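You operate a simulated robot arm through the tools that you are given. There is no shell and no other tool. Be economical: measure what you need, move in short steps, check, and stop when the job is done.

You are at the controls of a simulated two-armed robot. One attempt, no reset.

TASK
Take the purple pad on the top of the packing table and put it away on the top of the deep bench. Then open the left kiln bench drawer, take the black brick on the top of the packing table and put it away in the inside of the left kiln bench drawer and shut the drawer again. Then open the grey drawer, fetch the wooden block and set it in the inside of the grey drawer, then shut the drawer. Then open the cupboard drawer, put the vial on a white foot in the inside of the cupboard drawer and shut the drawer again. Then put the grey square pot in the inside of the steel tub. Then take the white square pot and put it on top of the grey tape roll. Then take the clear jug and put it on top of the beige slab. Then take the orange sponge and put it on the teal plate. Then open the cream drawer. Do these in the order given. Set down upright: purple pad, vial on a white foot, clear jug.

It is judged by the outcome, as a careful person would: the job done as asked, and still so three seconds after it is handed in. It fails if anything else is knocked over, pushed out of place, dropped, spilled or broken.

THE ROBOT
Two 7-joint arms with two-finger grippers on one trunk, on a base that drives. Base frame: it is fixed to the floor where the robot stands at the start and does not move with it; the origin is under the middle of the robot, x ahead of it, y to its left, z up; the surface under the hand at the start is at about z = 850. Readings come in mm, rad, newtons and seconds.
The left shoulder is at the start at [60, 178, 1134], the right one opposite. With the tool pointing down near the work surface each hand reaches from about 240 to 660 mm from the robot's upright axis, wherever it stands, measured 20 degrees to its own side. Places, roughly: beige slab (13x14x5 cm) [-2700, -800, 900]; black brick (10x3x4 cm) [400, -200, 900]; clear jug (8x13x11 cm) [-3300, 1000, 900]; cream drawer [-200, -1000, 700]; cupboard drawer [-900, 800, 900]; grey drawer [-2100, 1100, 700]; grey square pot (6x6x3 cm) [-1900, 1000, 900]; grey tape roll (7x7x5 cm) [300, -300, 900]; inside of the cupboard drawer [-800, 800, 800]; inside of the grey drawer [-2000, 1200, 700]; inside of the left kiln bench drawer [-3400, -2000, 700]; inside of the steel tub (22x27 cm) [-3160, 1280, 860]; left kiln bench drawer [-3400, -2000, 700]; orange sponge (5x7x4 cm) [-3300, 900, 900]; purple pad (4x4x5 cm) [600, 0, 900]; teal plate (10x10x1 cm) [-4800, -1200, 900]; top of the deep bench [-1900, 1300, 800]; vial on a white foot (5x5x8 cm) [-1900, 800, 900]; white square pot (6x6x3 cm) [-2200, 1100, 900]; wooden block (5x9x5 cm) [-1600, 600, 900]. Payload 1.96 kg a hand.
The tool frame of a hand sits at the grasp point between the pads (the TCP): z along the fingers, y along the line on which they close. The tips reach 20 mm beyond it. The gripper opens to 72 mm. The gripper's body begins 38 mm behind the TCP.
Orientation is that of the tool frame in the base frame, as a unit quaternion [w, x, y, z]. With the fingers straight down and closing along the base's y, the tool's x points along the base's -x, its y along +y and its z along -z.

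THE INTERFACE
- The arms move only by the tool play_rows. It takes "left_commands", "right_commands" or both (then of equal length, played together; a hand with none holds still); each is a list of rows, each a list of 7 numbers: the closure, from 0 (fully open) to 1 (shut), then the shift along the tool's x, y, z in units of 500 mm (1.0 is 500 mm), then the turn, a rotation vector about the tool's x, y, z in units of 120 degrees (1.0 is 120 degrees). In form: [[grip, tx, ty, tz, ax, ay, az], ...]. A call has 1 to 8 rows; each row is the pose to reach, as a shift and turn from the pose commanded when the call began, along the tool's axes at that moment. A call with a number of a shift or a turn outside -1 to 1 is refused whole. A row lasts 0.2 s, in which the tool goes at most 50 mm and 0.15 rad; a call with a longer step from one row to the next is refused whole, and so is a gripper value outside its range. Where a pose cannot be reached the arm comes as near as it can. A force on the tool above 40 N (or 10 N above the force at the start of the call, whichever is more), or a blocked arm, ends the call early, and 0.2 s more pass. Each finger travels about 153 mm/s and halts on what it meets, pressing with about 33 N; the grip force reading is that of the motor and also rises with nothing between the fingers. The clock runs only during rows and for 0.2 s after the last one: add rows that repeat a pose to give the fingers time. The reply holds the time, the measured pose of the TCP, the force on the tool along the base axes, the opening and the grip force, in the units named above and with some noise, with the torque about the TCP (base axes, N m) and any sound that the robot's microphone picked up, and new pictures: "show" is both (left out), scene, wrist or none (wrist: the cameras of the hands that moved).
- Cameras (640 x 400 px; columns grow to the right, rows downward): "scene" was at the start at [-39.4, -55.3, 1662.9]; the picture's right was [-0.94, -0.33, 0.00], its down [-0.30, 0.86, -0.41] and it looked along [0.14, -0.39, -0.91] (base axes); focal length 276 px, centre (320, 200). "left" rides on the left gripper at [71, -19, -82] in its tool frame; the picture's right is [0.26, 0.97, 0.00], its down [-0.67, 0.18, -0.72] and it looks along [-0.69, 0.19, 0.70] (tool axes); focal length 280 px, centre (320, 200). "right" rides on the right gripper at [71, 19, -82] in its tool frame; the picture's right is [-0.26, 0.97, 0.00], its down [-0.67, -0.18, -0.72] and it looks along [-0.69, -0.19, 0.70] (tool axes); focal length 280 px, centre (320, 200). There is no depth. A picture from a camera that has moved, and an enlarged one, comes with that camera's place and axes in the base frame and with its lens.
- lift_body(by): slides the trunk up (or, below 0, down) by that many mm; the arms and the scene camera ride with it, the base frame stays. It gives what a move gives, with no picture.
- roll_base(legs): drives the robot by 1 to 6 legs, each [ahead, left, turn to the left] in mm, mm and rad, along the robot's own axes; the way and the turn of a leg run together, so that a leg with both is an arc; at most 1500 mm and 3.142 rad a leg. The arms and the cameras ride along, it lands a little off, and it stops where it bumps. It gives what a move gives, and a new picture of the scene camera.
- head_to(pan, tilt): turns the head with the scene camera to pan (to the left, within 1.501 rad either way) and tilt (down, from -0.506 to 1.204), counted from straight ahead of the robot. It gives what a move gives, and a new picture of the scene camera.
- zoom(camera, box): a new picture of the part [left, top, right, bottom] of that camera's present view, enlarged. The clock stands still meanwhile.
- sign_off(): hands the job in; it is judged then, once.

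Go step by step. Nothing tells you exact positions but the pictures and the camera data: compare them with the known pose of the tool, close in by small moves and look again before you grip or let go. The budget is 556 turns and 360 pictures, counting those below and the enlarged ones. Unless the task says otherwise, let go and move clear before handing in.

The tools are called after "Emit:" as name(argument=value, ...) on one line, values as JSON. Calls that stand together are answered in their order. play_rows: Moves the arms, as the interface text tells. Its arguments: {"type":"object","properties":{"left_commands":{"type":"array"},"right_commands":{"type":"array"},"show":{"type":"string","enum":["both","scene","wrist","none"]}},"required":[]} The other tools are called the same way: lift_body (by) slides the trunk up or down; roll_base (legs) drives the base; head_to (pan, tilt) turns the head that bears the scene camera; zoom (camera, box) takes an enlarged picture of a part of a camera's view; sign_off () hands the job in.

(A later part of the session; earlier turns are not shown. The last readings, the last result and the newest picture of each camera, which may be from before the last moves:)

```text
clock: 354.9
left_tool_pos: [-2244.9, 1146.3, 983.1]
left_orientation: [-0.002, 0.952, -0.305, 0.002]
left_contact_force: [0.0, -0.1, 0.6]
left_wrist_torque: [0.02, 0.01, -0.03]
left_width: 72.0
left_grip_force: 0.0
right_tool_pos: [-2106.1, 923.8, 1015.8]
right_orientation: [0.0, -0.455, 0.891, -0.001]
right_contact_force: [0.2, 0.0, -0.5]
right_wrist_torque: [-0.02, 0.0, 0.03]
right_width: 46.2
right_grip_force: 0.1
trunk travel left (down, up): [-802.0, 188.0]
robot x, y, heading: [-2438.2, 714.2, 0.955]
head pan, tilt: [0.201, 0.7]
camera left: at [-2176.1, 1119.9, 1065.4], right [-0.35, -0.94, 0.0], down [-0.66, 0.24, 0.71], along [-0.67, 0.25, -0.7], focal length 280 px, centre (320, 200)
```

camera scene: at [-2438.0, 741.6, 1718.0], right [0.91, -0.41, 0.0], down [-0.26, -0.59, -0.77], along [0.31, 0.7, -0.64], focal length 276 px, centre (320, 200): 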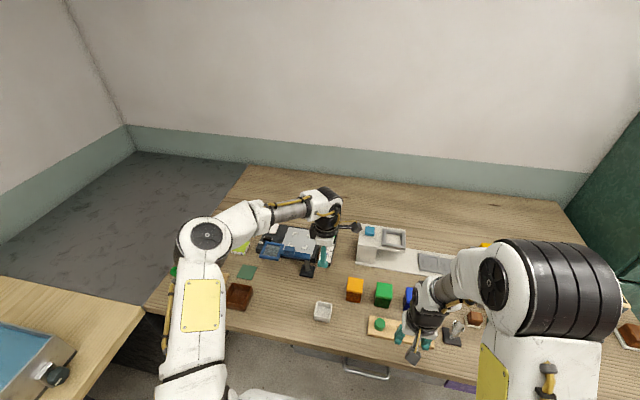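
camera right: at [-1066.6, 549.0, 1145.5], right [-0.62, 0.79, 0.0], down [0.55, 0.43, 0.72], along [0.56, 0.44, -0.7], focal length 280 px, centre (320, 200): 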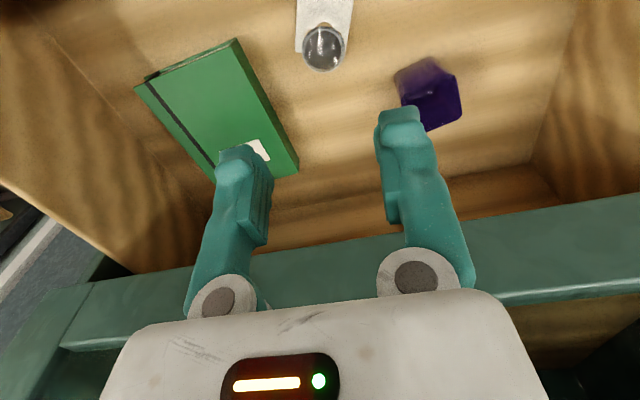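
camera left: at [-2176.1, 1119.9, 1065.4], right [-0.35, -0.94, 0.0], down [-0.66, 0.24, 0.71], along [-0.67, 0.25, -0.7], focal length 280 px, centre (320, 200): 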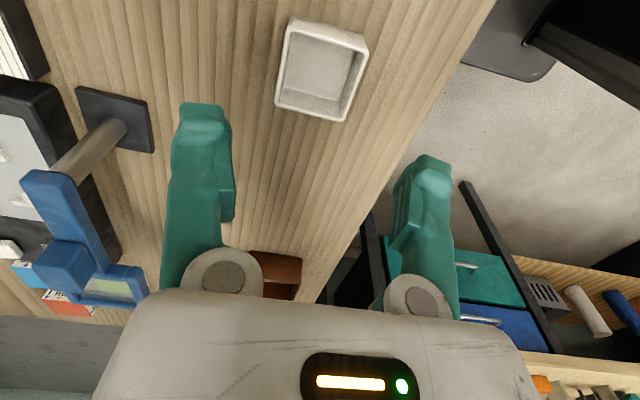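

Aligned. Descend and grip the white pot.

Emit:
play_rows(left_commands=[[0, 0.005, 0, 0.06, 0, 0, 0], [0, 0.005, 0, 0.13, 0, 0, 0], [0, 0.005, 0, 0.19, 0, 0, 0], [0, 0.005, 0, 0.226, 0, 0, 0], [0, 0.005, 0, 0.226, 0, 0, 0], [0.5, 0.005, 0, 0.226, 0, 0, 0], [1, 0.005, 0, 0.226, 0, 0, 0], [1, 0.005, 0, 0.226, 0, 0, 0]], show="wrist")

```text
clock: 356.7
left_tool_pos: [-2242.1, 1143.9, 869.8]
left_orientation: [-0.003, 0.952, -0.307, 0.002]
left_contact_force: [-0.9, -1.3, 3.7]
left_wrist_torque: [-0.14, 0.08, 0.04]
left_width: 53.8
left_grip_force: 32.4
right_tool_pos: [-2105.3, 922.9, 1017.1]
right_orientation: [0.0, -0.455, 0.89, -0.001]
right_contact_force: [-0.9, 0.3, 0.3]
right_wrist_torque: [0.01, -0.01, 0.01]
right_width: 46.1
right_grip_force: 0.1
trunk travel left (down, up): [-802.0, 188.0]
robot x, y, heading: [-2437.7, 711.6, 0.954]
head pan, tilt: [0.201, 0.7]
camera left: at [-2174.1, 1117.5, 952.3], right [-0.35, -0.94, 0.0], down [-0.66, 0.24, 0.71], along [-0.67, 0.25, -0.7], focal length 280 px, centre (320, 200)
```

left: 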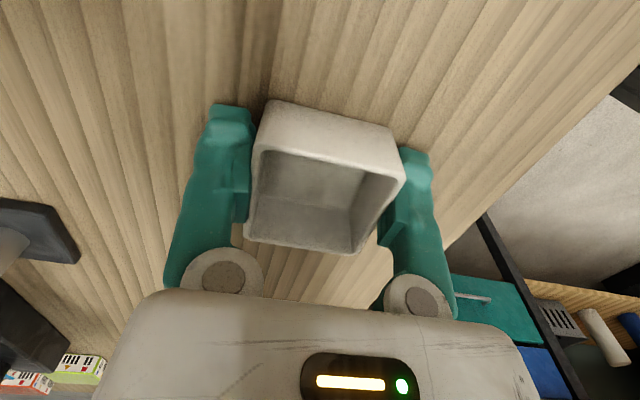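

Gripped. Lift and drive to the packing table in front of the tape roll.

Emit:
play_rows(left_commands=[[1, 0, 0, -0.04, 0, 0, 0], [1, 0, 0, -0.12, 0, 0, 0], [1, 0, 0, -0.21, 0, 0, 0], [1, 0, 0, -0.3, 0, 0, 0], [1, 0, 0, -0.36, 0, 0, 0]], show="none")

Emit:
roll_base(legs=[[-215, 0, -0.018], [0, -900, 0], [0, -895, 0], [0, 0, -1.57], [200, 0, 0]])

Emit:
head_to(pan=0.3, tilt=0.6)

```text
clock: 357.9
left_tool_pos: [-2242.6, 1144.1, 1047.0]
left_orientation: [-0.002, 0.952, -0.306, 0.002]
left_contact_force: [-0.8, -0.5, -1.2]
left_wrist_torque: [0.01, 0.03, -0.01]
left_width: 53.7
left_grip_force: 32.7
right_tool_pos: [-2106.8, 923.0, 1016.7]
right_orientation: [-0.001, -0.455, 0.89, -0.002]
right_contact_force: [1.2, -0.4, -0.6]
right_wrist_torque: [0.02, -0.02, 0.0]
right_width: 46.1
right_grip_force: 0.1
trunk travel left (down, up): [-802.0, 188.0]
robot x, y, heading: [-2438.9, 715.7, 0.951]
head pan, tilt: [0.201, 0.7]
```

```text
clock: 373.3
left_tool_pos: [-523.5, -857.8, 1047.8]
left_orientation: [0.0, -0.448, 0.894, -0.003]
left_contact_force: [-0.1, -0.5, -1.5]
left_wrist_torque: [0.01, 0.0, -0.04]
left_width: 53.3
left_grip_force: 32.8
right_tool_pos: [-746.1, -989.2, 1016.2]
right_orientation: [0.0, 0.317, 0.948, -0.001]
right_contact_force: [0.2, -0.6, -0.1]
right_wrist_torque: [-0.03, -0.01, 0.02]
right_width: 46.0
right_grip_force: 0.0
trunk travel left (down, up): [-802.0, 188.0]
robot x, y, heading: [-949.9, -653.9, -0.638]
head pan, tilt: [0.201, 0.7]
camera scene: at [-920.8, -652.1, 1717.9], right [-0.43, -0.91, 0.0], down [-0.58, 0.27, -0.77], along [0.69, -0.33, -0.64], focal length 276 px, centre (320, 200)
```

scene: 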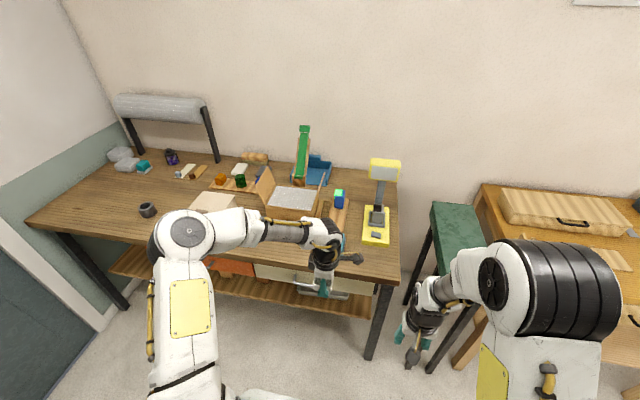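

```text
clock: 374.0
left_tool_pos: [-522.1, -858.1, 1046.2]
left_orientation: [0.0, -0.448, 0.894, -0.002]
left_contact_force: [-0.1, 0.2, -1.3]
left_wrist_torque: [0.0, 0.01, -0.01]
left_width: 53.3
left_grip_force: 32.9
right_tool_pos: [-744.8, -988.7, 1015.1]
right_orientation: [-0.002, 0.317, 0.948, 0.0]
right_contact_force: [-0.4, -0.1, -0.3]
right_wrist_torque: [0.02, 0.01, 0.01]
right_width: 46.1
right_grip_force: 0.0
trunk travel left (down, up): [-802.0, 188.0]
robot x, y, heading: [-949.5, -651.7, -0.643]
head pan, tilt: [0.3, 0.6]
camera scene: at [-912.6, -646.7, 1726.5], right [-0.33, -0.94, 0.0], down [-0.53, 0.19, -0.82], along [0.78, -0.27, -0.57], focal length 276 px, centre (320, 200)
```

scene: 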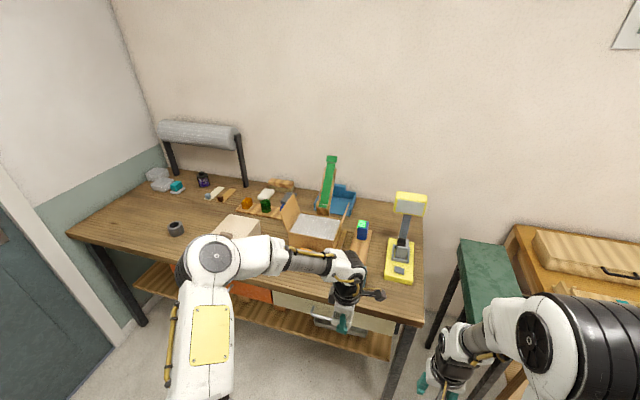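

Emit:
roll_base(legs=[[0, 833, 0.006], [290, 0, 0]])

Emit:
zoom(camera="left", box=[0, 0, 640, 400])

```text
clock: 380.0
left_tool_pos: [202.4, -354.9, 1047.1]
left_orientation: [0.001, -0.448, 0.894, -0.002]
left_contact_force: [0.4, -0.1, -1.0]
left_wrist_torque: [-0.03, -0.01, -0.03]
left_width: 53.0
left_grip_force: 33.0
right_tool_pos: [-22.2, -486.8, 1017.6]
right_orientation: [-0.001, 0.316, 0.949, -0.001]
right_contact_force: [-0.8, 0.6, 0.2]
right_wrist_torque: [0.03, -0.04, 0.0]
right_width: 46.0
right_grip_force: 0.1
trunk travel left (down, up): [-802.0, 188.0]
robot x, y, heading: [-224.1, -153.9, -0.641]
head pan, tilt: [0.3, 0.6]
camera scene: at [-189.7, -143.7, 1726.6], right [-0.33, -0.94, 0.0], down [-0.53, 0.19, -0.83], along [0.78, -0.27, -0.56], focal length 276 px, centre (320, 200)
```

scene: 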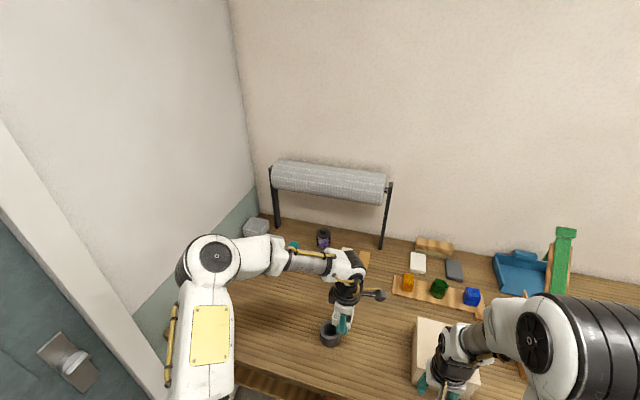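

```text
1.00 times, centred on (320, 200) of left (not enlarged: the box is as wide or as high as the picture)
camera zoom: at [174.8, -423.7, 1130.2], right [-0.93, 0.37, -0.01], down [0.25, 0.65, 0.71], along [0.26, 0.66, -0.7], focal length 280 px, centre (320, 200)
```

zoom: 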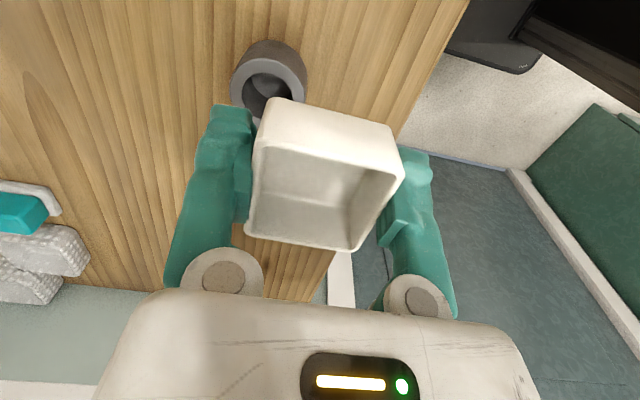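

Emit:
zoom(camera="left", box=[200, 20, 340, 120])

```text
4.00 times, centred on (270, 70) of left
camera zoom: at [174.8, -423.7, 1130.2], right [-0.93, 0.37, -0.01], down [0.25, 0.65, 0.71], along [0.26, 0.66, -0.7], focal length 1122 px, centre (520, 720)
```

zoom: 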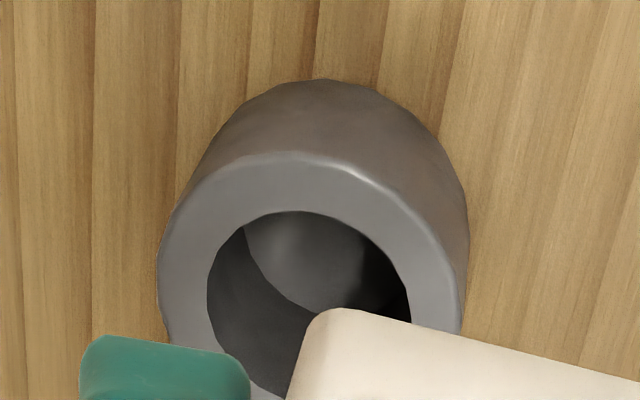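

The tape roll's top centre is at about [255, -339]. I move over it and lower to just above.

Emit:
play_rows(left_commands=[[1, -0.044, -0.033, 0, 0, 0, 0], [1, -0.088, -0.066, 0.02, 0, 0, 0], [1, -0.088, -0.066, 0.09, 0, 0, 0], [1, -0.088, -0.066, 0.16, 0, 0, 0], [1, -0.088, -0.066, 0.2, 0, 0, 0], [1, -0.088, -0.066, 0.2, 0, 0, 0]], show="both")

```text
clock: 381.4
left_tool_pos: [256.2, -340.7, 949.0]
left_orientation: [0.0, -0.449, 0.894, -0.002]
left_contact_force: [0.7, -0.3, -1.3]
left_wrist_torque: [0.0, -0.02, -0.04]
left_width: 52.8
left_grip_force: 33.4
right_tool_pos: [-19.9, -487.4, 1015.9]
right_orientation: [-0.001, 0.316, 0.949, 0.0]
right_contact_force: [-0.1, -0.2, 0.2]
right_wrist_torque: [0.02, 0.0, 0.01]
right_width: 46.1
right_grip_force: 0.1
trunk travel left (down, up): [-802.0, 188.0]
robot x, y, heading: [-227.6, -150.8, -0.637]
head pan, tilt: [0.3, 0.6]
camera scene: at [-189.3, -144.1, 1726.6], right [-0.33, -0.94, 0.0], down [-0.53, 0.19, -0.83], along [0.78, -0.27, -0.56], focal length 276 px, centre (320, 200)
camera left: at [228.3, -409.3, 1031.8], right [-0.93, 0.37, 0.0], down [0.25, 0.65, 0.71], along [0.26, 0.66, -0.7], focal length 280 px, centre (320, 200)
```

scene: 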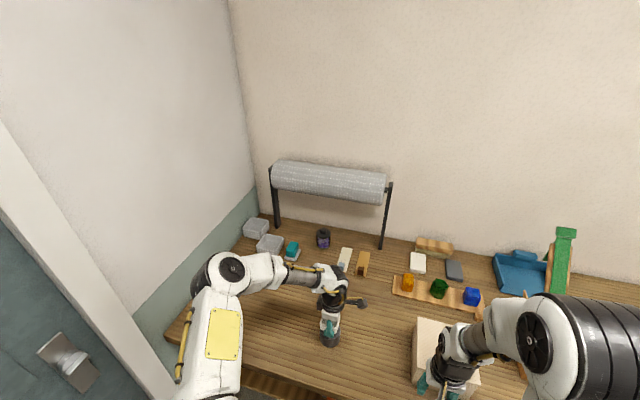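
left: 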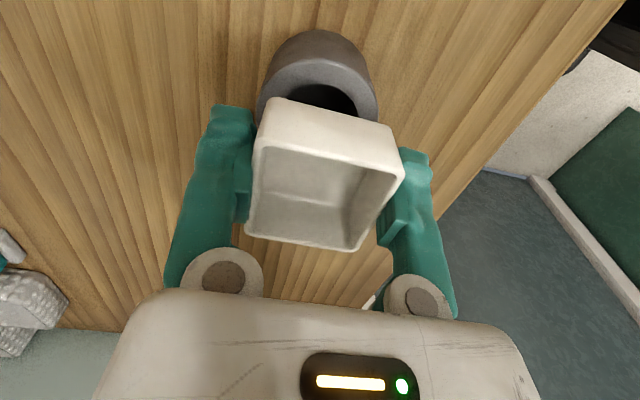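

Well centred. Lower until contact.

Emit:
play_rows(left_commands=[[1, 0.004, 0, 0.016, 0, 0, 0], [1, 0.004, 0, 0.032, 0, 0, 0], [1, 0.004, 0, 0.04, 0, 0, 0], [1, 0.004, 0, 0.046, 0, 0, 0], [1, 0.004, 0, 0.052, 0, 0, 0], [1, 0.004, 0, 0.058, 0, 0, 0], [1, 0.004, 0, 0.062, 0, 0, 0], [1, 0.004, 0, 0.062, 0, 0, 0]], show="wrist")

```text
clock: 383.2
left_tool_pos: [253.9, -342.7, 918.5]
left_orientation: [0.002, -0.448, 0.894, -0.005]
left_contact_force: [5.3, 0.8, 37.3]
left_wrist_torque: [0.3, -0.39, -0.06]
left_width: 52.7
left_grip_force: 33.5
right_tool_pos: [-24.4, -484.6, 1017.4]
right_orientation: [0.001, 0.315, 0.949, 0.0]
right_contact_force: [-0.1, -0.8, 0.8]
right_wrist_torque: [0.0, 0.0, 0.02]
right_width: 45.9
right_grip_force: 0.1
trunk travel left (down, up): [-802.0, 188.0]
robot x, y, heading: [-225.4, -152.2, -0.643]
head pan, tilt: [0.3, 0.6]
camera left: at [225.7, -410.3, 1001.9], right [-0.93, 0.37, -0.01], down [0.25, 0.66, 0.71], along [0.27, 0.66, -0.7], focal length 280 px, centre (320, 200)
```

left: 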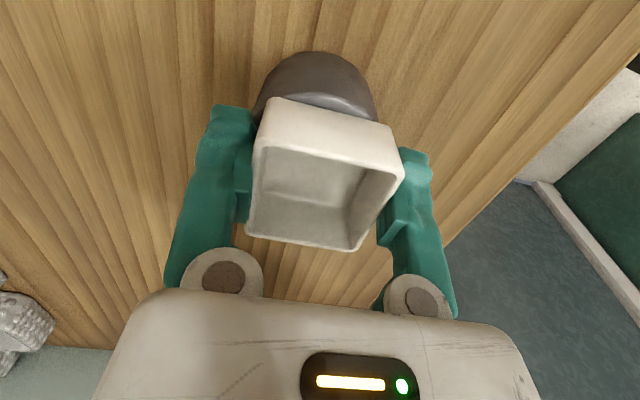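

Contact. Release gently and rise.

Emit:
play_rows(left_commands=[[1, 0, 0, -0.004, 0, 0, 0], [0.15, 0, 0, -0.004, 0, 0, 0], [0, 0, 0, -0.004, 0, 0, 0], [0, 0, 0, -0.03, 0, 0, 0], [0, 0, 0, -0.1, 0, 0, 0], [0, 0, 0, -0.19, 0, 0, 0], [0, 0, 0, -0.28, 0, 0, 0]], show="wrist")

```text
clock: 384.8
left_tool_pos: [256.9, -339.3, 1059.0]
left_orientation: [0.0, -0.449, 0.894, -0.003]
left_contact_force: [-1.6, -0.3, -0.2]
left_wrist_torque: [-0.02, -0.02, 0.0]
left_width: 72.1
left_grip_force: 0.0
right_tool_pos: [-20.7, -486.1, 1016.3]
right_orientation: [0.0, 0.316, 0.949, -0.001]
right_contact_force: [1.0, 0.6, 0.6]
right_wrist_torque: [-0.02, -0.04, 0.0]
right_width: 46.3
right_grip_force: 0.0
trunk travel left (down, up): [-802.0, 188.0]
robot x, y, heading: [-222.8, -149.0, -0.641]
head pan, tilt: [0.3, 0.6]
camera left: at [228.4, -408.7, 1141.6], right [-0.93, 0.37, 0.0], down [0.25, 0.65, 0.71], along [0.26, 0.66, -0.7], focal length 280 px, centre (320, 200)
```

left: 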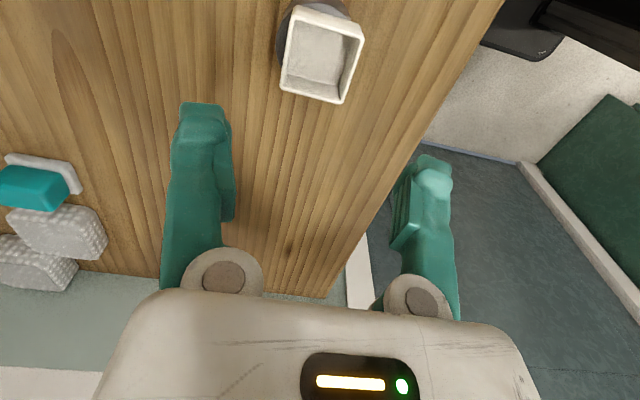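

The white pot stands on the tape roll. Next the jug: drive across to the far bench.

Emit:
roll_base(legs=[[-350, 0, 0.005], [0, -850, 0], [0, 0, 1.57], [0, 0, 1.57], [1100, 0, 0], [850, 0, 0]])

Emit:
head_to(pan=0.0, tilt=0.7)

```text
clock: 407.9
left_tool_pos: [-2981.5, 767.2, 1058.7]
left_orientation: [-0.003, 0.901, 0.434, 0.0]
left_contact_force: [0.7, -0.2, -0.2]
left_wrist_torque: [0.01, -0.01, -0.02]
left_width: 72.0
left_grip_force: 0.0
right_tool_pos: [-2699.6, 904.0, 1015.0]
right_orientation: [-0.001, 0.944, -0.33, 0.001]
right_contact_force: [-0.8, 0.1, -0.3]
right_wrist_torque: [0.02, 0.0, -0.01]
right_width: 46.0
right_grip_force: 0.1
trunk travel left (down, up): [-802.0, 188.0]
robot x, y, heading: [-2505.2, 563.3, 2.473]
head pan, tilt: [0.3, 0.6]
camera scene: at [-2540.4, 558.6, 1726.6], right [0.36, 0.93, 0.0], down [0.53, -0.2, -0.83], along [-0.77, 0.3, -0.56], focal length 276 px, centre (320, 200)
```

scene: 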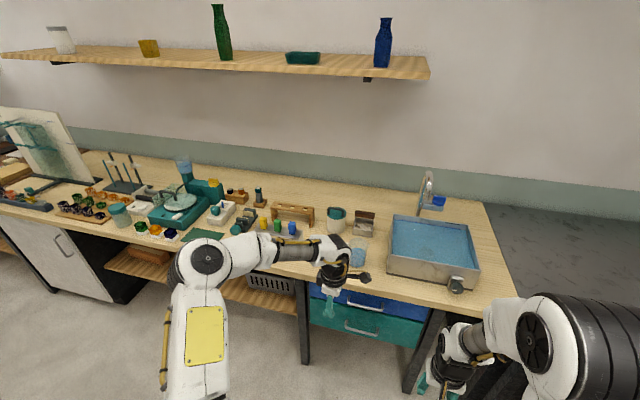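

```text
clock: 408.7
left_tool_pos: [-2981.4, 767.0, 1058.6]
left_orientation: [-0.003, 0.901, 0.434, -0.001]
left_contact_force: [-0.3, 0.4, 0.5]
left_wrist_torque: [0.03, 0.02, 0.02]
left_width: 72.0
left_grip_force: 0.1
right_tool_pos: [-2699.8, 904.4, 1017.0]
right_orientation: [0.0, 0.944, -0.33, 0.001]
right_contact_force: [0.1, 0.7, -0.3]
right_wrist_torque: [0.0, 0.03, -0.01]
right_width: 46.1
right_grip_force: 0.1
trunk travel left (down, up): [-802.0, 188.0]
robot x, y, heading: [-2502.8, 564.2, 2.474]
head pan, tilt: [0.0, 0.7]
camera scene: at [-2525.0, 579.5, 1717.9], right [0.62, 0.79, 0.0], down [0.51, -0.4, -0.77], along [-0.6, 0.47, -0.64], focal length 276 px, centre (320, 200)
```

scene: 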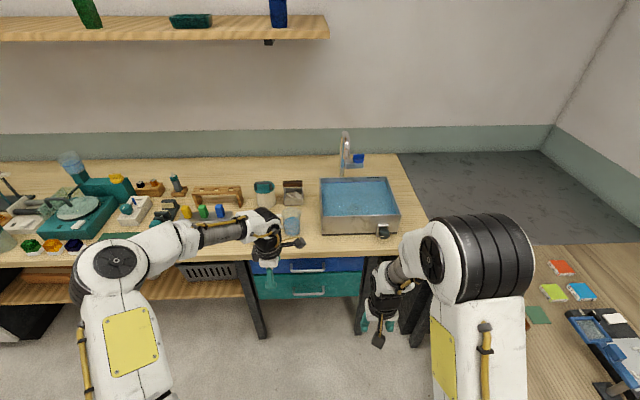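

Emit:
zoom(camera="scene", box=[220, 150, 360, 270])

Emit:
zoom(camera="left", box=[0, 0, 640, 400])

```text
3.33 times, centred on (290, 210) of scene
camera zoom: at [-2525.0, 579.5, 1717.9], right [0.62, 0.79, 0.0], down [0.51, -0.4, -0.77], along [-0.6, 0.47, -0.64], focal length 919 px, centre (420, 167)
```

zoom: 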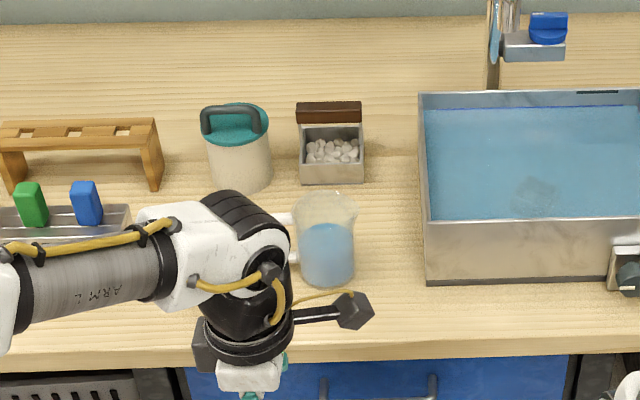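

```text
1.00 times, centred on (320, 200) of left (not enlarged: the box is as wide or as high as the picture)
camera zoom: at [-2952.7, 833.4, 1141.0], right [0.92, -0.4, 0.0], down [-0.27, -0.64, 0.71], along [-0.28, -0.65, -0.7], focal length 280 px, centre (320, 200)
```

zoom: 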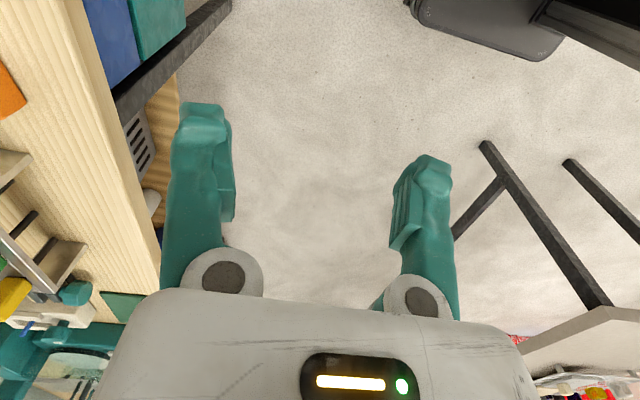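

The jug has a handle on its left side, hidden by my hand. I move the left hand away to see it.

Emit:
play_rows(left_commands=[[0, -0.08, 0.03, 0, 0, 0, 0], [0, -0.16, 0.06, 0, 0, 0, 0], [0, -0.24, 0.09, 0, 0, 0, 0], [0, -0.32, 0.12, 0, 0, 0, 0], [0, -0.38, 0.15, 0, 0, 0, 0]], show="none")

Emit:
zoom(camera="scene", box=[230, 160, 350, 260])

```text
clock: 409.9
left_tool_pos: [-3042.8, 571.9, 1053.3]
left_orientation: [-0.002, 0.901, 0.434, 0.0]
left_contact_force: [-0.3, 0.4, -0.6]
left_wrist_torque: [0.03, 0.03, 0.01]
left_width: 71.9
left_grip_force: 0.0
right_tool_pos: [-2700.1, 904.1, 1016.9]
right_orientation: [-0.002, 0.944, -0.331, 0.001]
right_contact_force: [-0.6, -0.7, 0.2]
right_wrist_torque: [-0.01, 0.03, 0.0]
right_width: 46.0
right_grip_force: 0.0
trunk travel left (down, up): [-802.0, 188.0]
robot x, y, heading: [-2504.8, 560.8, 2.473]
head pan, tilt: [0.0, 0.7]
```

```text
4.00 times, centred on (290, 210) of scene
camera zoom: at [-2524.6, 578.4, 1717.9], right [0.62, 0.78, 0.0], down [0.51, -0.4, -0.77], along [-0.6, 0.47, -0.64], focal length 1103 px, centre (440, 160)
```

zoom: 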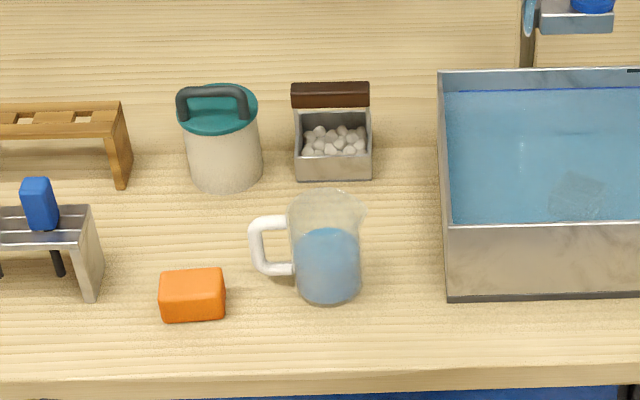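

Now I see it: white handle pointing left with its vertical bar at about u=3198, v=-1195, z 880–938. I roll up to the bench.

Emit:
roll_base(legs=[[0, 0, 0.033], [325, 0, 0]])

```text
clock: 412.4
left_tool_pos: [-3291.9, 744.3, 1055.1]
left_orientation: [-0.002, 0.895, 0.447, 0.0]
left_contact_force: [0.2, 1.5, -0.4]
left_wrist_torque: [0.0, -0.03, -0.02]
left_width: 72.0
left_grip_force: 0.0
right_tool_pos: [-2957.9, 1083.4, 1015.9]
right_orientation: [0.0, 0.948, -0.318, 0.001]
right_contact_force: [0.8, 0.9, 0.1]
right_wrist_torque: [-0.02, -0.04, 0.0]
right_width: 46.2
right_grip_force: 0.0
trunk travel left (down, up): [-802.0, 188.0]
robot x, y, heading: [-2754.2, 747.4, 2.5]
head pan, tilt: [0.0, 0.7]
camera scene: at [-2774.2, 763.6, 1717.9], right [0.6, 0.8, 0.0], down [0.52, -0.39, -0.77], along [-0.61, 0.46, -0.64], focal length 276 px, centre (320, 200)
```

scene: 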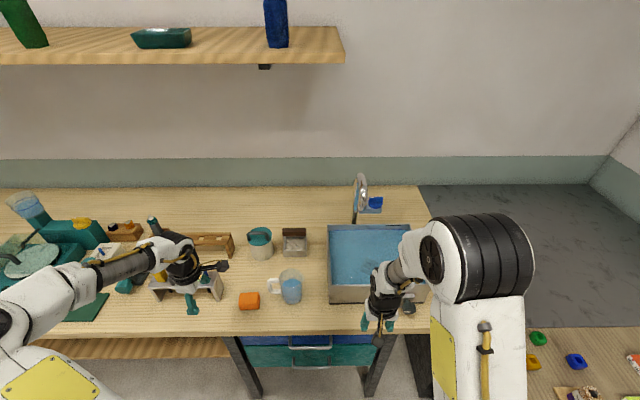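

Emit:
zoom(camera="scene", box=[225, 240, 325, 320])

```text
5.00 times, centred on (275, 280) of scene
camera zoom: at [-2774.2, 763.6, 1717.9], right [0.6, 0.8, 0.0], down [0.52, -0.39, -0.77], along [-0.61, 0.46, -0.64], focal length 1378 px, centre (545, -200)
```

zoom: 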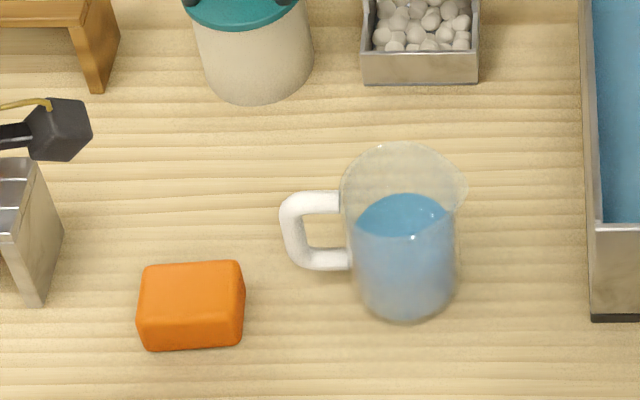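

Handle bar measured at u≈3193, v≈-1191. I bring the left hand above it.

Emit:
play_rows(left_commands=[[0, 0.065, -0.041, 0, 0, 0, 0], [0, 0.13, -0.082, 0, 0, 0, 0], [0, 0.195, -0.122, 0, 0, 0, 0], [0, 0.26, -0.163, 0, 0, 0, 0], [0, 0.324, -0.204, 0, 0, 0, 0], [0, 0.324, -0.204, 0.04, 0, 0, 0], [0, 0.324, -0.204, 0.04, 0, 0, 0]], show="both")

```text
clock: 414.0
left_tool_pos: [-3277.3, 936.8, 1035.4]
left_orientation: [-0.002, 0.894, 0.447, 0.0]
left_contact_force: [0.6, 0.3, 1.1]
left_wrist_torque: [0.01, 0.01, -0.01]
left_width: 71.8
left_grip_force: 0.1
right_tool_pos: [-2958.4, 1083.8, 1017.4]
right_orientation: [0.0, 0.948, -0.317, 0.001]
right_contact_force: [0.0, 0.1, 0.3]
right_wrist_torque: [-0.03, 0.01, -0.01]
right_width: 46.1
right_grip_force: 0.1
trunk travel left (down, up): [-802.0, 188.0]
robot x, y, heading: [-2754.9, 750.4, 2.502]
head pan, tilt: [0.0, 0.7]
camera scene: at [-2774.4, 764.2, 1717.9], right [0.6, 0.8, 0.0], down [0.52, -0.39, -0.76], along [-0.61, 0.46, -0.64], focal length 276 px, centre (320, 200)
camera left: at [-3250.3, 1003.5, 1118.3], right [0.93, -0.37, 0.0], down [-0.26, -0.65, 0.71], along [-0.27, -0.66, -0.7], focal length 280 px, centre (320, 200)
```

scene: 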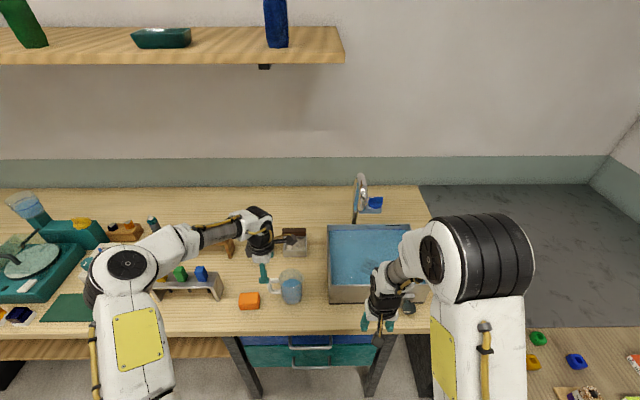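
left: 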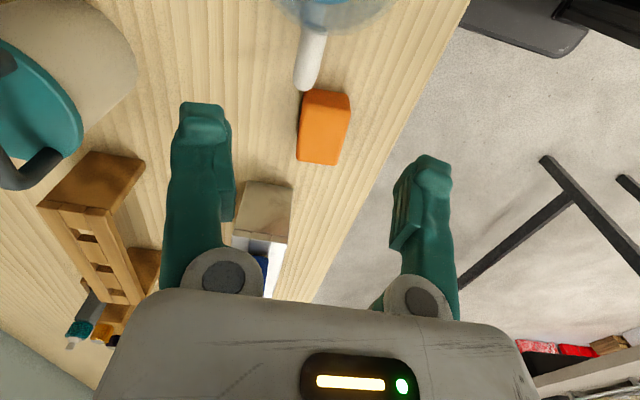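

Emit:
play_rows(left_commands=[[0, -0.006, -0.014, 0.05, 0, 0, 0], [0, -0.006, -0.014, 0.1, 0, 0, 0], [0, -0.006, -0.014, 0.14, 0, 0, 0], [0, -0.006, -0.014, 0.14, 0, 0, 0]], show="wrist")

```text
clock: 415.0
left_tool_pos: [-3283.3, 936.4, 965.5]
left_orientation: [-0.003, 0.895, 0.447, -0.001]
left_contact_force: [-0.8, -0.4, 0.1]
left_wrist_torque: [-0.01, 0.0, -0.01]
left_width: 72.2
left_grip_force: 0.0
right_tool_pos: [-2959.3, 1083.4, 1017.3]
right_orientation: [0.0, 0.948, -0.318, 0.001]
right_contact_force: [0.0, 0.0, -1.4]
right_wrist_torque: [0.02, 0.02, -0.04]
right_width: 46.0
right_grip_force: 0.1
trunk travel left (down, up): [-802.0, 188.0]
robot x, y, heading: [-2756.5, 747.8, 2.502]
head pan, tilt: [0.0, 0.7]
camera left: at [-3256.3, 1003.8, 1048.4], right [0.93, -0.37, 0.0], down [-0.26, -0.65, 0.71], along [-0.27, -0.66, -0.7], focal length 280 px, centre (320, 200)
```

left: 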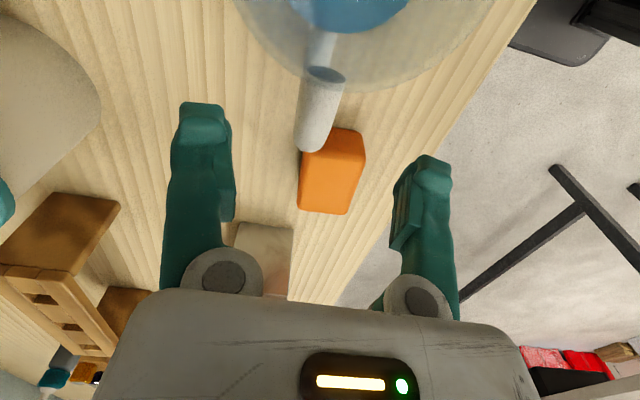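

Emit:
play_rows(left_commands=[[0, 0.014, -0.006, 0.0, 0, 0, 0], [0, 0.014, -0.006, 0.04, 0, 0, 0], [0, 0.014, -0.006, 0.08, 0, 0, 0], [0, 0.014, -0.006, 0.08, 0, 0, 0]], show="both")

```text
clock: 416.0
left_tool_pos: [-3282.7, 945.9, 925.7]
left_orientation: [-0.003, 0.895, 0.447, -0.001]
left_contact_force: [-0.1, -0.1, -0.1]
left_wrist_torque: [-0.01, -0.01, 0.01]
left_width: 72.3
left_grip_force: 0.1
right_tool_pos: [-2958.0, 1083.9, 1016.5]
right_orientation: [-0.001, 0.948, -0.317, 0.001]
right_contact_force: [0.3, 0.2, 0.6]
right_wrist_torque: [-0.02, 0.0, -0.01]
right_width: 46.0
right_grip_force: 0.0
trunk travel left (down, up): [-802.0, 188.0]
robot x, y, heading: [-2756.9, 748.4, 2.5]
head pan, tilt: [0.0, 0.7]
camera scene: at [-2774.5, 764.0, 1717.9], right [0.6, 0.8, 0.0], down [0.52, -0.39, -0.76], along [-0.61, 0.46, -0.64], focal length 276 px, centre (320, 200)
camera left: at [-3255.6, 1012.3, 1008.9], right [0.93, -0.37, 0.0], down [-0.26, -0.65, 0.71], along [-0.27, -0.66, -0.7], focal length 280 px, centre (320, 200)
```

scene: 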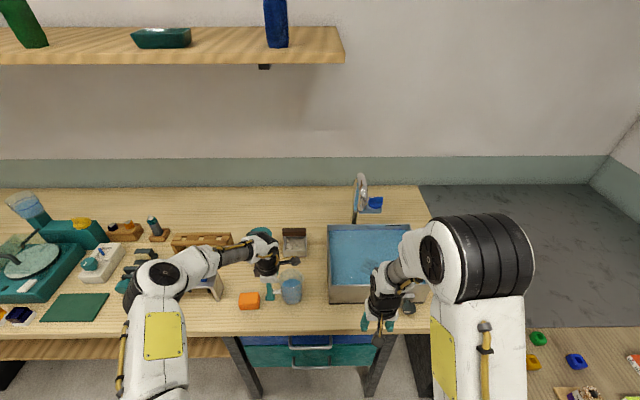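
left: 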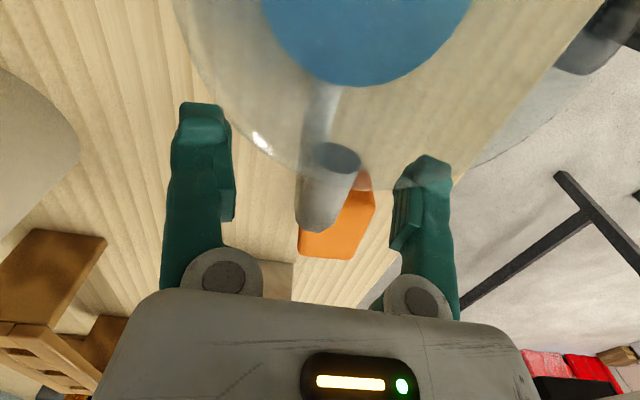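

The handle bar is between the pads. Close.

Emit:
play_rows(left_commands=[[0.4, 0, 0, 0, 0, 0, 0], [0.7, 0, 0, 0, 0, 0, 0], [1, 0, 0, 0, 0, 0, 0], [1, 0, 0, 0, 0, 0, 0], [1, 0, 0, 0, 0, 0, 0]], show="wrist")

```text
clock: 417.2
left_tool_pos: [-3283.4, 944.7, 925.3]
left_orientation: [-0.003, 0.895, 0.447, 0.0]
left_contact_force: [0.3, 0.4, 0.2]
left_wrist_torque: [-0.08, 0.05, -0.02]
left_width: 12.4
left_grip_force: 32.6
right_tool_pos: [-2958.0, 1084.6, 1015.9]
right_orientation: [-0.001, 0.948, -0.318, 0.001]
right_contact_force: [-0.7, -1.3, 0.6]
right_wrist_torque: [0.0, 0.0, 0.0]
right_width: 46.1
right_grip_force: 0.0
trunk travel left (down, up): [-802.0, 188.0]
robot x, y, heading: [-2756.7, 749.2, 2.506]
head pan, tilt: [0.0, 0.7]
camera left: at [-3256.0, 1012.3, 1008.9], right [0.93, -0.37, 0.0], down [-0.26, -0.65, 0.71], along [-0.27, -0.66, -0.7], focal length 280 px, centre (320, 200)
```

left: 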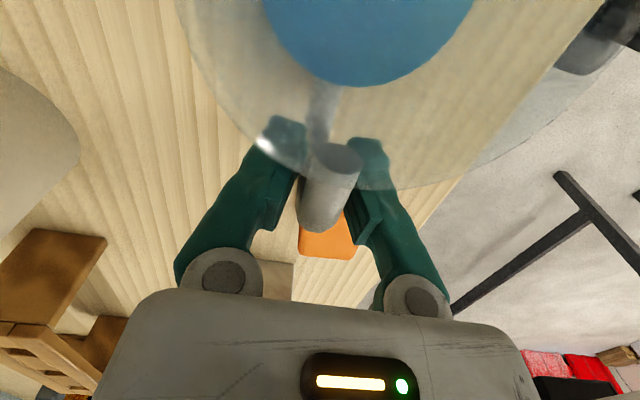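

Gripped at 12 mm. Lift slowly 25 mm and check for tilt.

Emit:
play_rows(left_commands=[[1, 0, 0, -0.01, 0, 0, 0], [1, 0, 0, -0.02, 0, 0, 0], [1, 0, 0, -0.035, 0, 0, 0], [1, 0, 0, -0.05, 0, 0, 0], [1, 0, 0, -0.05, 0, 0, 0]], show="both")

```text
clock: 418.4
left_tool_pos: [-3283.8, 943.5, 951.9]
left_orientation: [-0.002, 0.895, 0.447, 0.0]
left_contact_force: [0.3, 0.3, -3.2]
left_wrist_torque: [-0.07, 0.05, 0.01]
left_width: 12.1
left_grip_force: 32.9
right_tool_pos: [-2958.9, 1083.9, 1015.9]
right_orientation: [0.0, 0.948, -0.318, 0.001]
right_contact_force: [-0.1, -0.4, 0.2]
right_wrist_torque: [0.0, 0.06, -0.02]
right_width: 46.1
right_grip_force: 0.1
trunk travel left (down, up): [-802.0, 188.0]
robot x, y, heading: [-2755.1, 746.5, 2.502]
head pan, tilt: [0.0, 0.7]
camera scene: at [-2775.3, 764.3, 1717.9], right [0.6, 0.8, 0.0], down [0.52, -0.39, -0.76], along [-0.61, 0.46, -0.64], focal length 276 px, centre (320, 200)
camera left: at [-3255.6, 1010.5, 1034.3], right [0.93, -0.37, 0.0], down [-0.26, -0.65, 0.71], along [-0.27, -0.66, -0.7], focal length 280 px, centre (320, 200)
```

scene: 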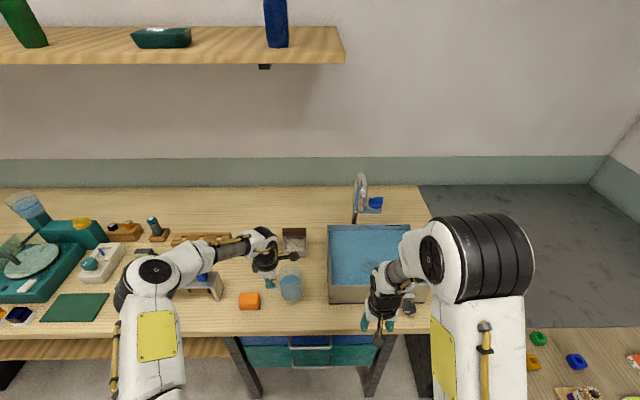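
left: 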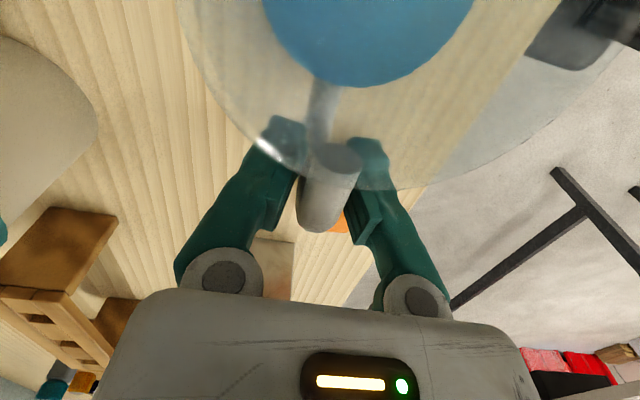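

The jug hangs straight and weighs little (3 N). Raise it further, then roll back and along to the kiln bench's near end, keeping the heading.

Emit:
play_rows(left_commands=[[1, 0, 0, -0.03, 0, 0, 0], [1, 0, 0, -0.06, 0, 0, 0], [1, 0, 0, -0.09, 0, 0, 0], [1, 0, 0, -0.12, 0, 0, 0], [1, 0, 0, -0.15, 0, 0, 0], [1, 0, 0, -0.17, 0, 0, 0], [1, 0, 0, -0.18, 0, 0, 0]], show="none")

Emit:
roll_base(legs=[[-800, 0, 0], [-850, 0, 0]])

Emit:
head_to(pan=0.7, tilt=0.6)

```text
clock: 420.0
left_tool_pos: [-3281.3, 942.9, 1040.7]
left_orientation: [-0.003, 0.895, 0.447, 0.0]
left_contact_force: [0.7, 0.4, -2.6]
left_wrist_torque: [-0.08, 0.08, 0.02]
left_width: 12.1
left_grip_force: 33.2
right_tool_pos: [-2959.1, 1084.7, 1016.2]
right_orientation: [-0.001, 0.948, -0.318, 0.001]
right_contact_force: [0.4, 0.6, 0.4]
right_wrist_torque: [-0.01, -0.02, -0.06]
right_width: 46.1
right_grip_force: 0.0
trunk travel left (down, up): [-802.0, 188.0]
robot x, y, heading: [-2754.2, 751.4, 2.499]
head pan, tilt: [0.0, 0.7]
```

```text
clock: 428.4
left_tool_pos: [-1954.2, -57.0, 1040.5]
left_orientation: [-0.003, 0.9, 0.435, -0.001]
left_contact_force: [-0.1, 0.0, -2.3]
left_wrist_torque: [-0.06, 0.05, 0.02]
left_width: 5.8
left_grip_force: 29.8
right_tool_pos: [-1628.1, 75.1, 1015.3]
right_orientation: [-0.001, 0.944, -0.331, 0.001]
right_contact_force: [-0.3, 0.2, -0.8]
right_wrist_torque: [0.02, 0.0, 0.03]
right_width: 46.0
right_grip_force: 0.1
trunk travel left (down, up): [-802.0, 188.0]
robot x, y, heading: [-1437.2, -266.4, 2.474]
head pan, tilt: [0.0, 0.7]
camera scene: at [-1453.1, -249.4, 1717.9], right [0.62, 0.79, 0.0], down [0.51, -0.4, -0.76], along [-0.6, 0.47, -0.64], focal length 276 px, centre (320, 200)
```

scene: 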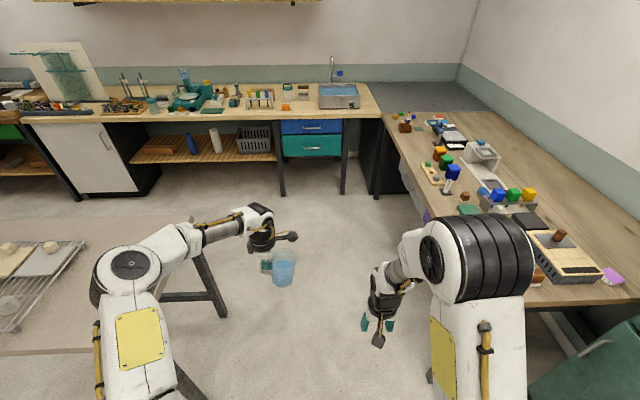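

```text
clock: 429.5
left_tool_pos: [-1955.0, -57.1, 1039.9]
left_orientation: [-0.002, 0.9, 0.435, 0.0]
left_contact_force: [0.3, -0.2, -2.6]
left_wrist_torque: [-0.07, 0.06, 0.0]
left_width: 6.0
left_grip_force: 29.4
right_tool_pos: [-1628.7, 75.0, 1016.2]
right_orientation: [-0.001, 0.944, -0.33, 0.001]
right_contact_force: [0.4, -0.4, -1.3]
right_wrist_torque: [-0.04, 0.03, 0.01]
right_width: 46.3
right_grip_force: 0.1
trunk travel left (down, up): [-802.0, 188.0]
robot x, y, heading: [-1431.9, -265.8, 2.476]
head pan, tilt: [0.7, 0.6]
camera scene: at [-1474.6, -304.9, 1726.5], right [-0.03, 1.0, 0.0], down [0.57, 0.02, -0.82], along [-0.82, -0.03, -0.57], focal length 276 px, centre (320, 200)
```

scene: 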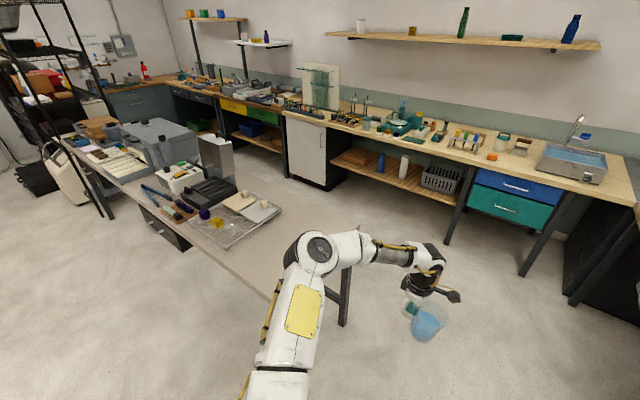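

The grip width changed to 6 mm; I check the jug through the wrist camera.

Emit:
zoom(camera="left", box=[0, 0, 640, 400])

Emit:
zoom(camera="scene", box=[340, 220, 480, 360])

```text
1.00 times, centred on (320, 200) of left (not enlarged: the box is as wide or as high as the picture)
camera zoom: at [-1926.2, 9.6, 1123.2], right [0.92, -0.39, 0.0], down [-0.27, -0.65, 0.71], along [-0.28, -0.65, -0.7], focal length 280 px, centre (320, 200)
```

zoom: 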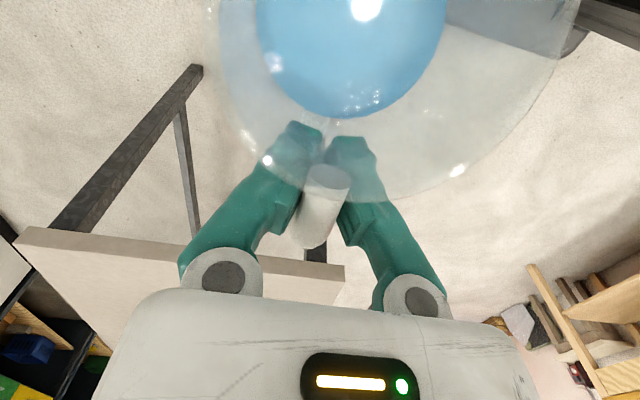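

```text
2.86 times, centred on (410, 290) of scene
camera zoom: at [-1474.6, -304.9, 1726.5], right [-0.03, 1.0, 0.0], down [0.57, 0.02, -0.82], along [-0.82, -0.03, -0.57], focal length 788 px, centre (63, -57)
```

zoom: 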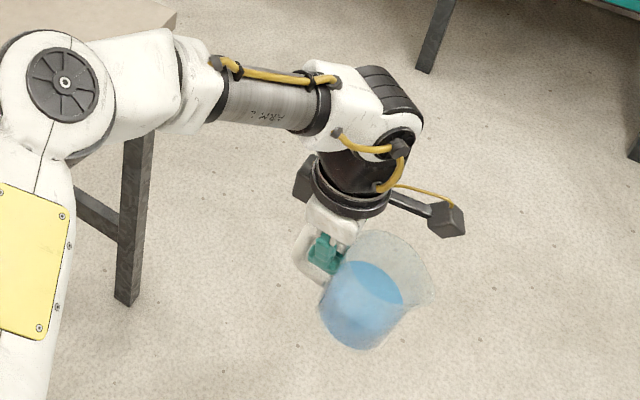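

The jug has tilted a little in the grip. I look at it squarely to measure the tilt.

Emit:
head_to(pan=0.35, tilt=0.8)

Emit:
zoom(camera="scene", box=[300, 150, 420, 270])

```text
clock: 430.3
left_tool_pos: [-1954.5, -57.6, 1040.3]
left_orientation: [-0.004, 0.9, 0.435, 0.0]
left_contact_force: [-0.7, 0.2, -1.9]
left_wrist_torque: [-0.06, 0.03, -0.03]
left_width: 6.0
left_grip_force: 29.4
right_tool_pos: [-1628.4, 75.1, 1017.0]
right_orientation: [-0.001, 0.944, -0.33, 0.0]
right_contact_force: [0.3, 0.0, 0.6]
right_wrist_torque: [0.02, 0.03, 0.0]
right_width: 46.1
right_grip_force: 0.0
trunk travel left (down, up): [-802.0, 188.0]
robot x, y, heading: [-1435.7, -269.7, 2.47]
head pan, tilt: [0.351, 0.799]
camera scene: at [-1462.8, -277.2, 1709.7], right [0.31, 0.95, 0.0], down [0.68, -0.22, -0.7], along [-0.66, 0.22, -0.72], focal length 276 px, centre (320, 200)
```

scene: 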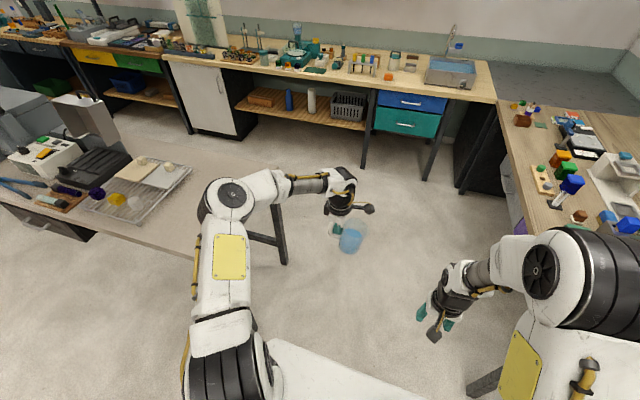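

```text
3.33 times, centred on (360, 210) of scene
camera zoom: at [-1462.8, -277.2, 1709.7], right [0.31, 0.95, 0.0], down [0.68, -0.22, -0.7], along [-0.66, 0.22, -0.72], focal length 919 px, centre (187, 167)
```

zoom: 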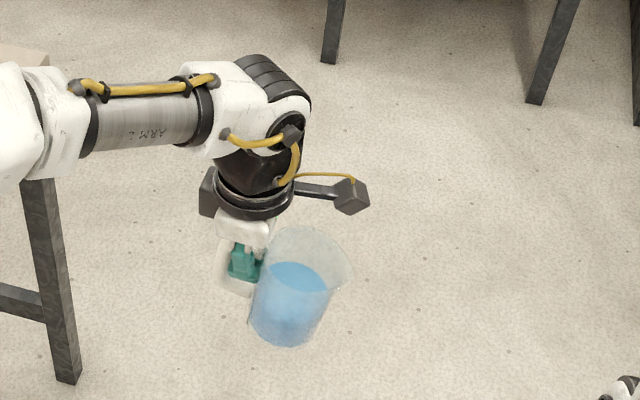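

The jug leans about 12°. I rotate the hand to bring it level again.

Emit:
play_rows(left_commands=[[1, 0, 0, 0, 0, 0.02, 0], [1, 0, 0, 0, 0, 0.04, 0], [1, 0, 0, 0, 0, 0.06, 0], [1, 0, 0, 0, 0, 0.08, 0], [1, 0, 0, 0, 0, 0.1, 0], [1, 0, 0, 0, 0, 0.1, 0]], show="wrist")

Emit:
zoom(camera="scene", box=[300, 150, 420, 270])

```text
clock: 431.7
left_tool_pos: [-1955.3, -57.6, 1041.0]
left_orientation: [-0.048, 0.896, 0.432, 0.094]
left_contact_force: [0.8, -0.4, -2.1]
left_wrist_torque: [-0.05, 0.05, -0.01]
left_width: 6.0
left_grip_force: 29.7
right_tool_pos: [-1628.1, 74.1, 1015.6]
right_orientation: [-0.001, 0.944, -0.33, 0.001]
right_contact_force: [0.8, 0.6, 0.5]
right_wrist_torque: [0.02, 0.0, 0.03]
right_width: 46.3
right_grip_force: 0.0
trunk travel left (down, up): [-802.0, 188.0]
robot x, y, heading: [-1434.0, -266.9, 2.471]
head pan, tilt: [0.351, 0.799]
camera left: at [-1937.8, -5.3, 1136.1], right [0.92, -0.4, 0.05], down [-0.36, -0.75, 0.56], along [-0.18, -0.53, -0.83], focal length 280 px, centre (320, 200)
```

left: 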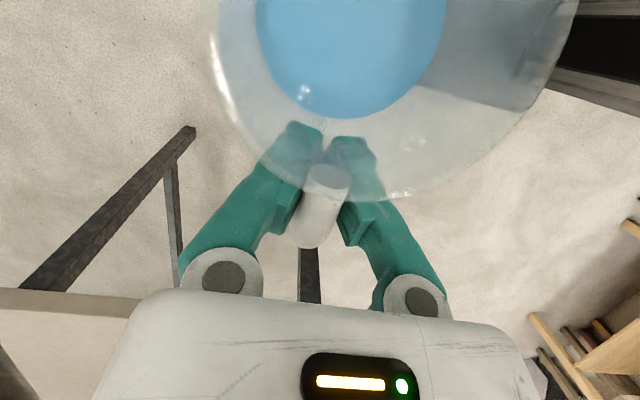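

```text
3.33 times, centred on (360, 210) of scene
camera zoom: at [-1462.7, -276.9, 1709.7], right [0.31, 0.95, 0.0], down [0.68, -0.22, -0.7], along [-0.66, 0.22, -0.72], focal length 919 px, centre (187, 167)
```

zoom: 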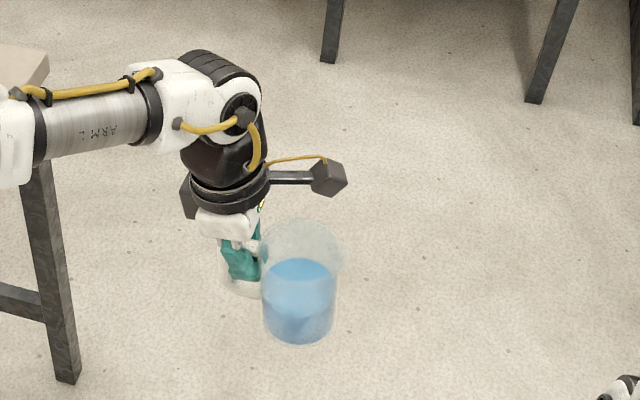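

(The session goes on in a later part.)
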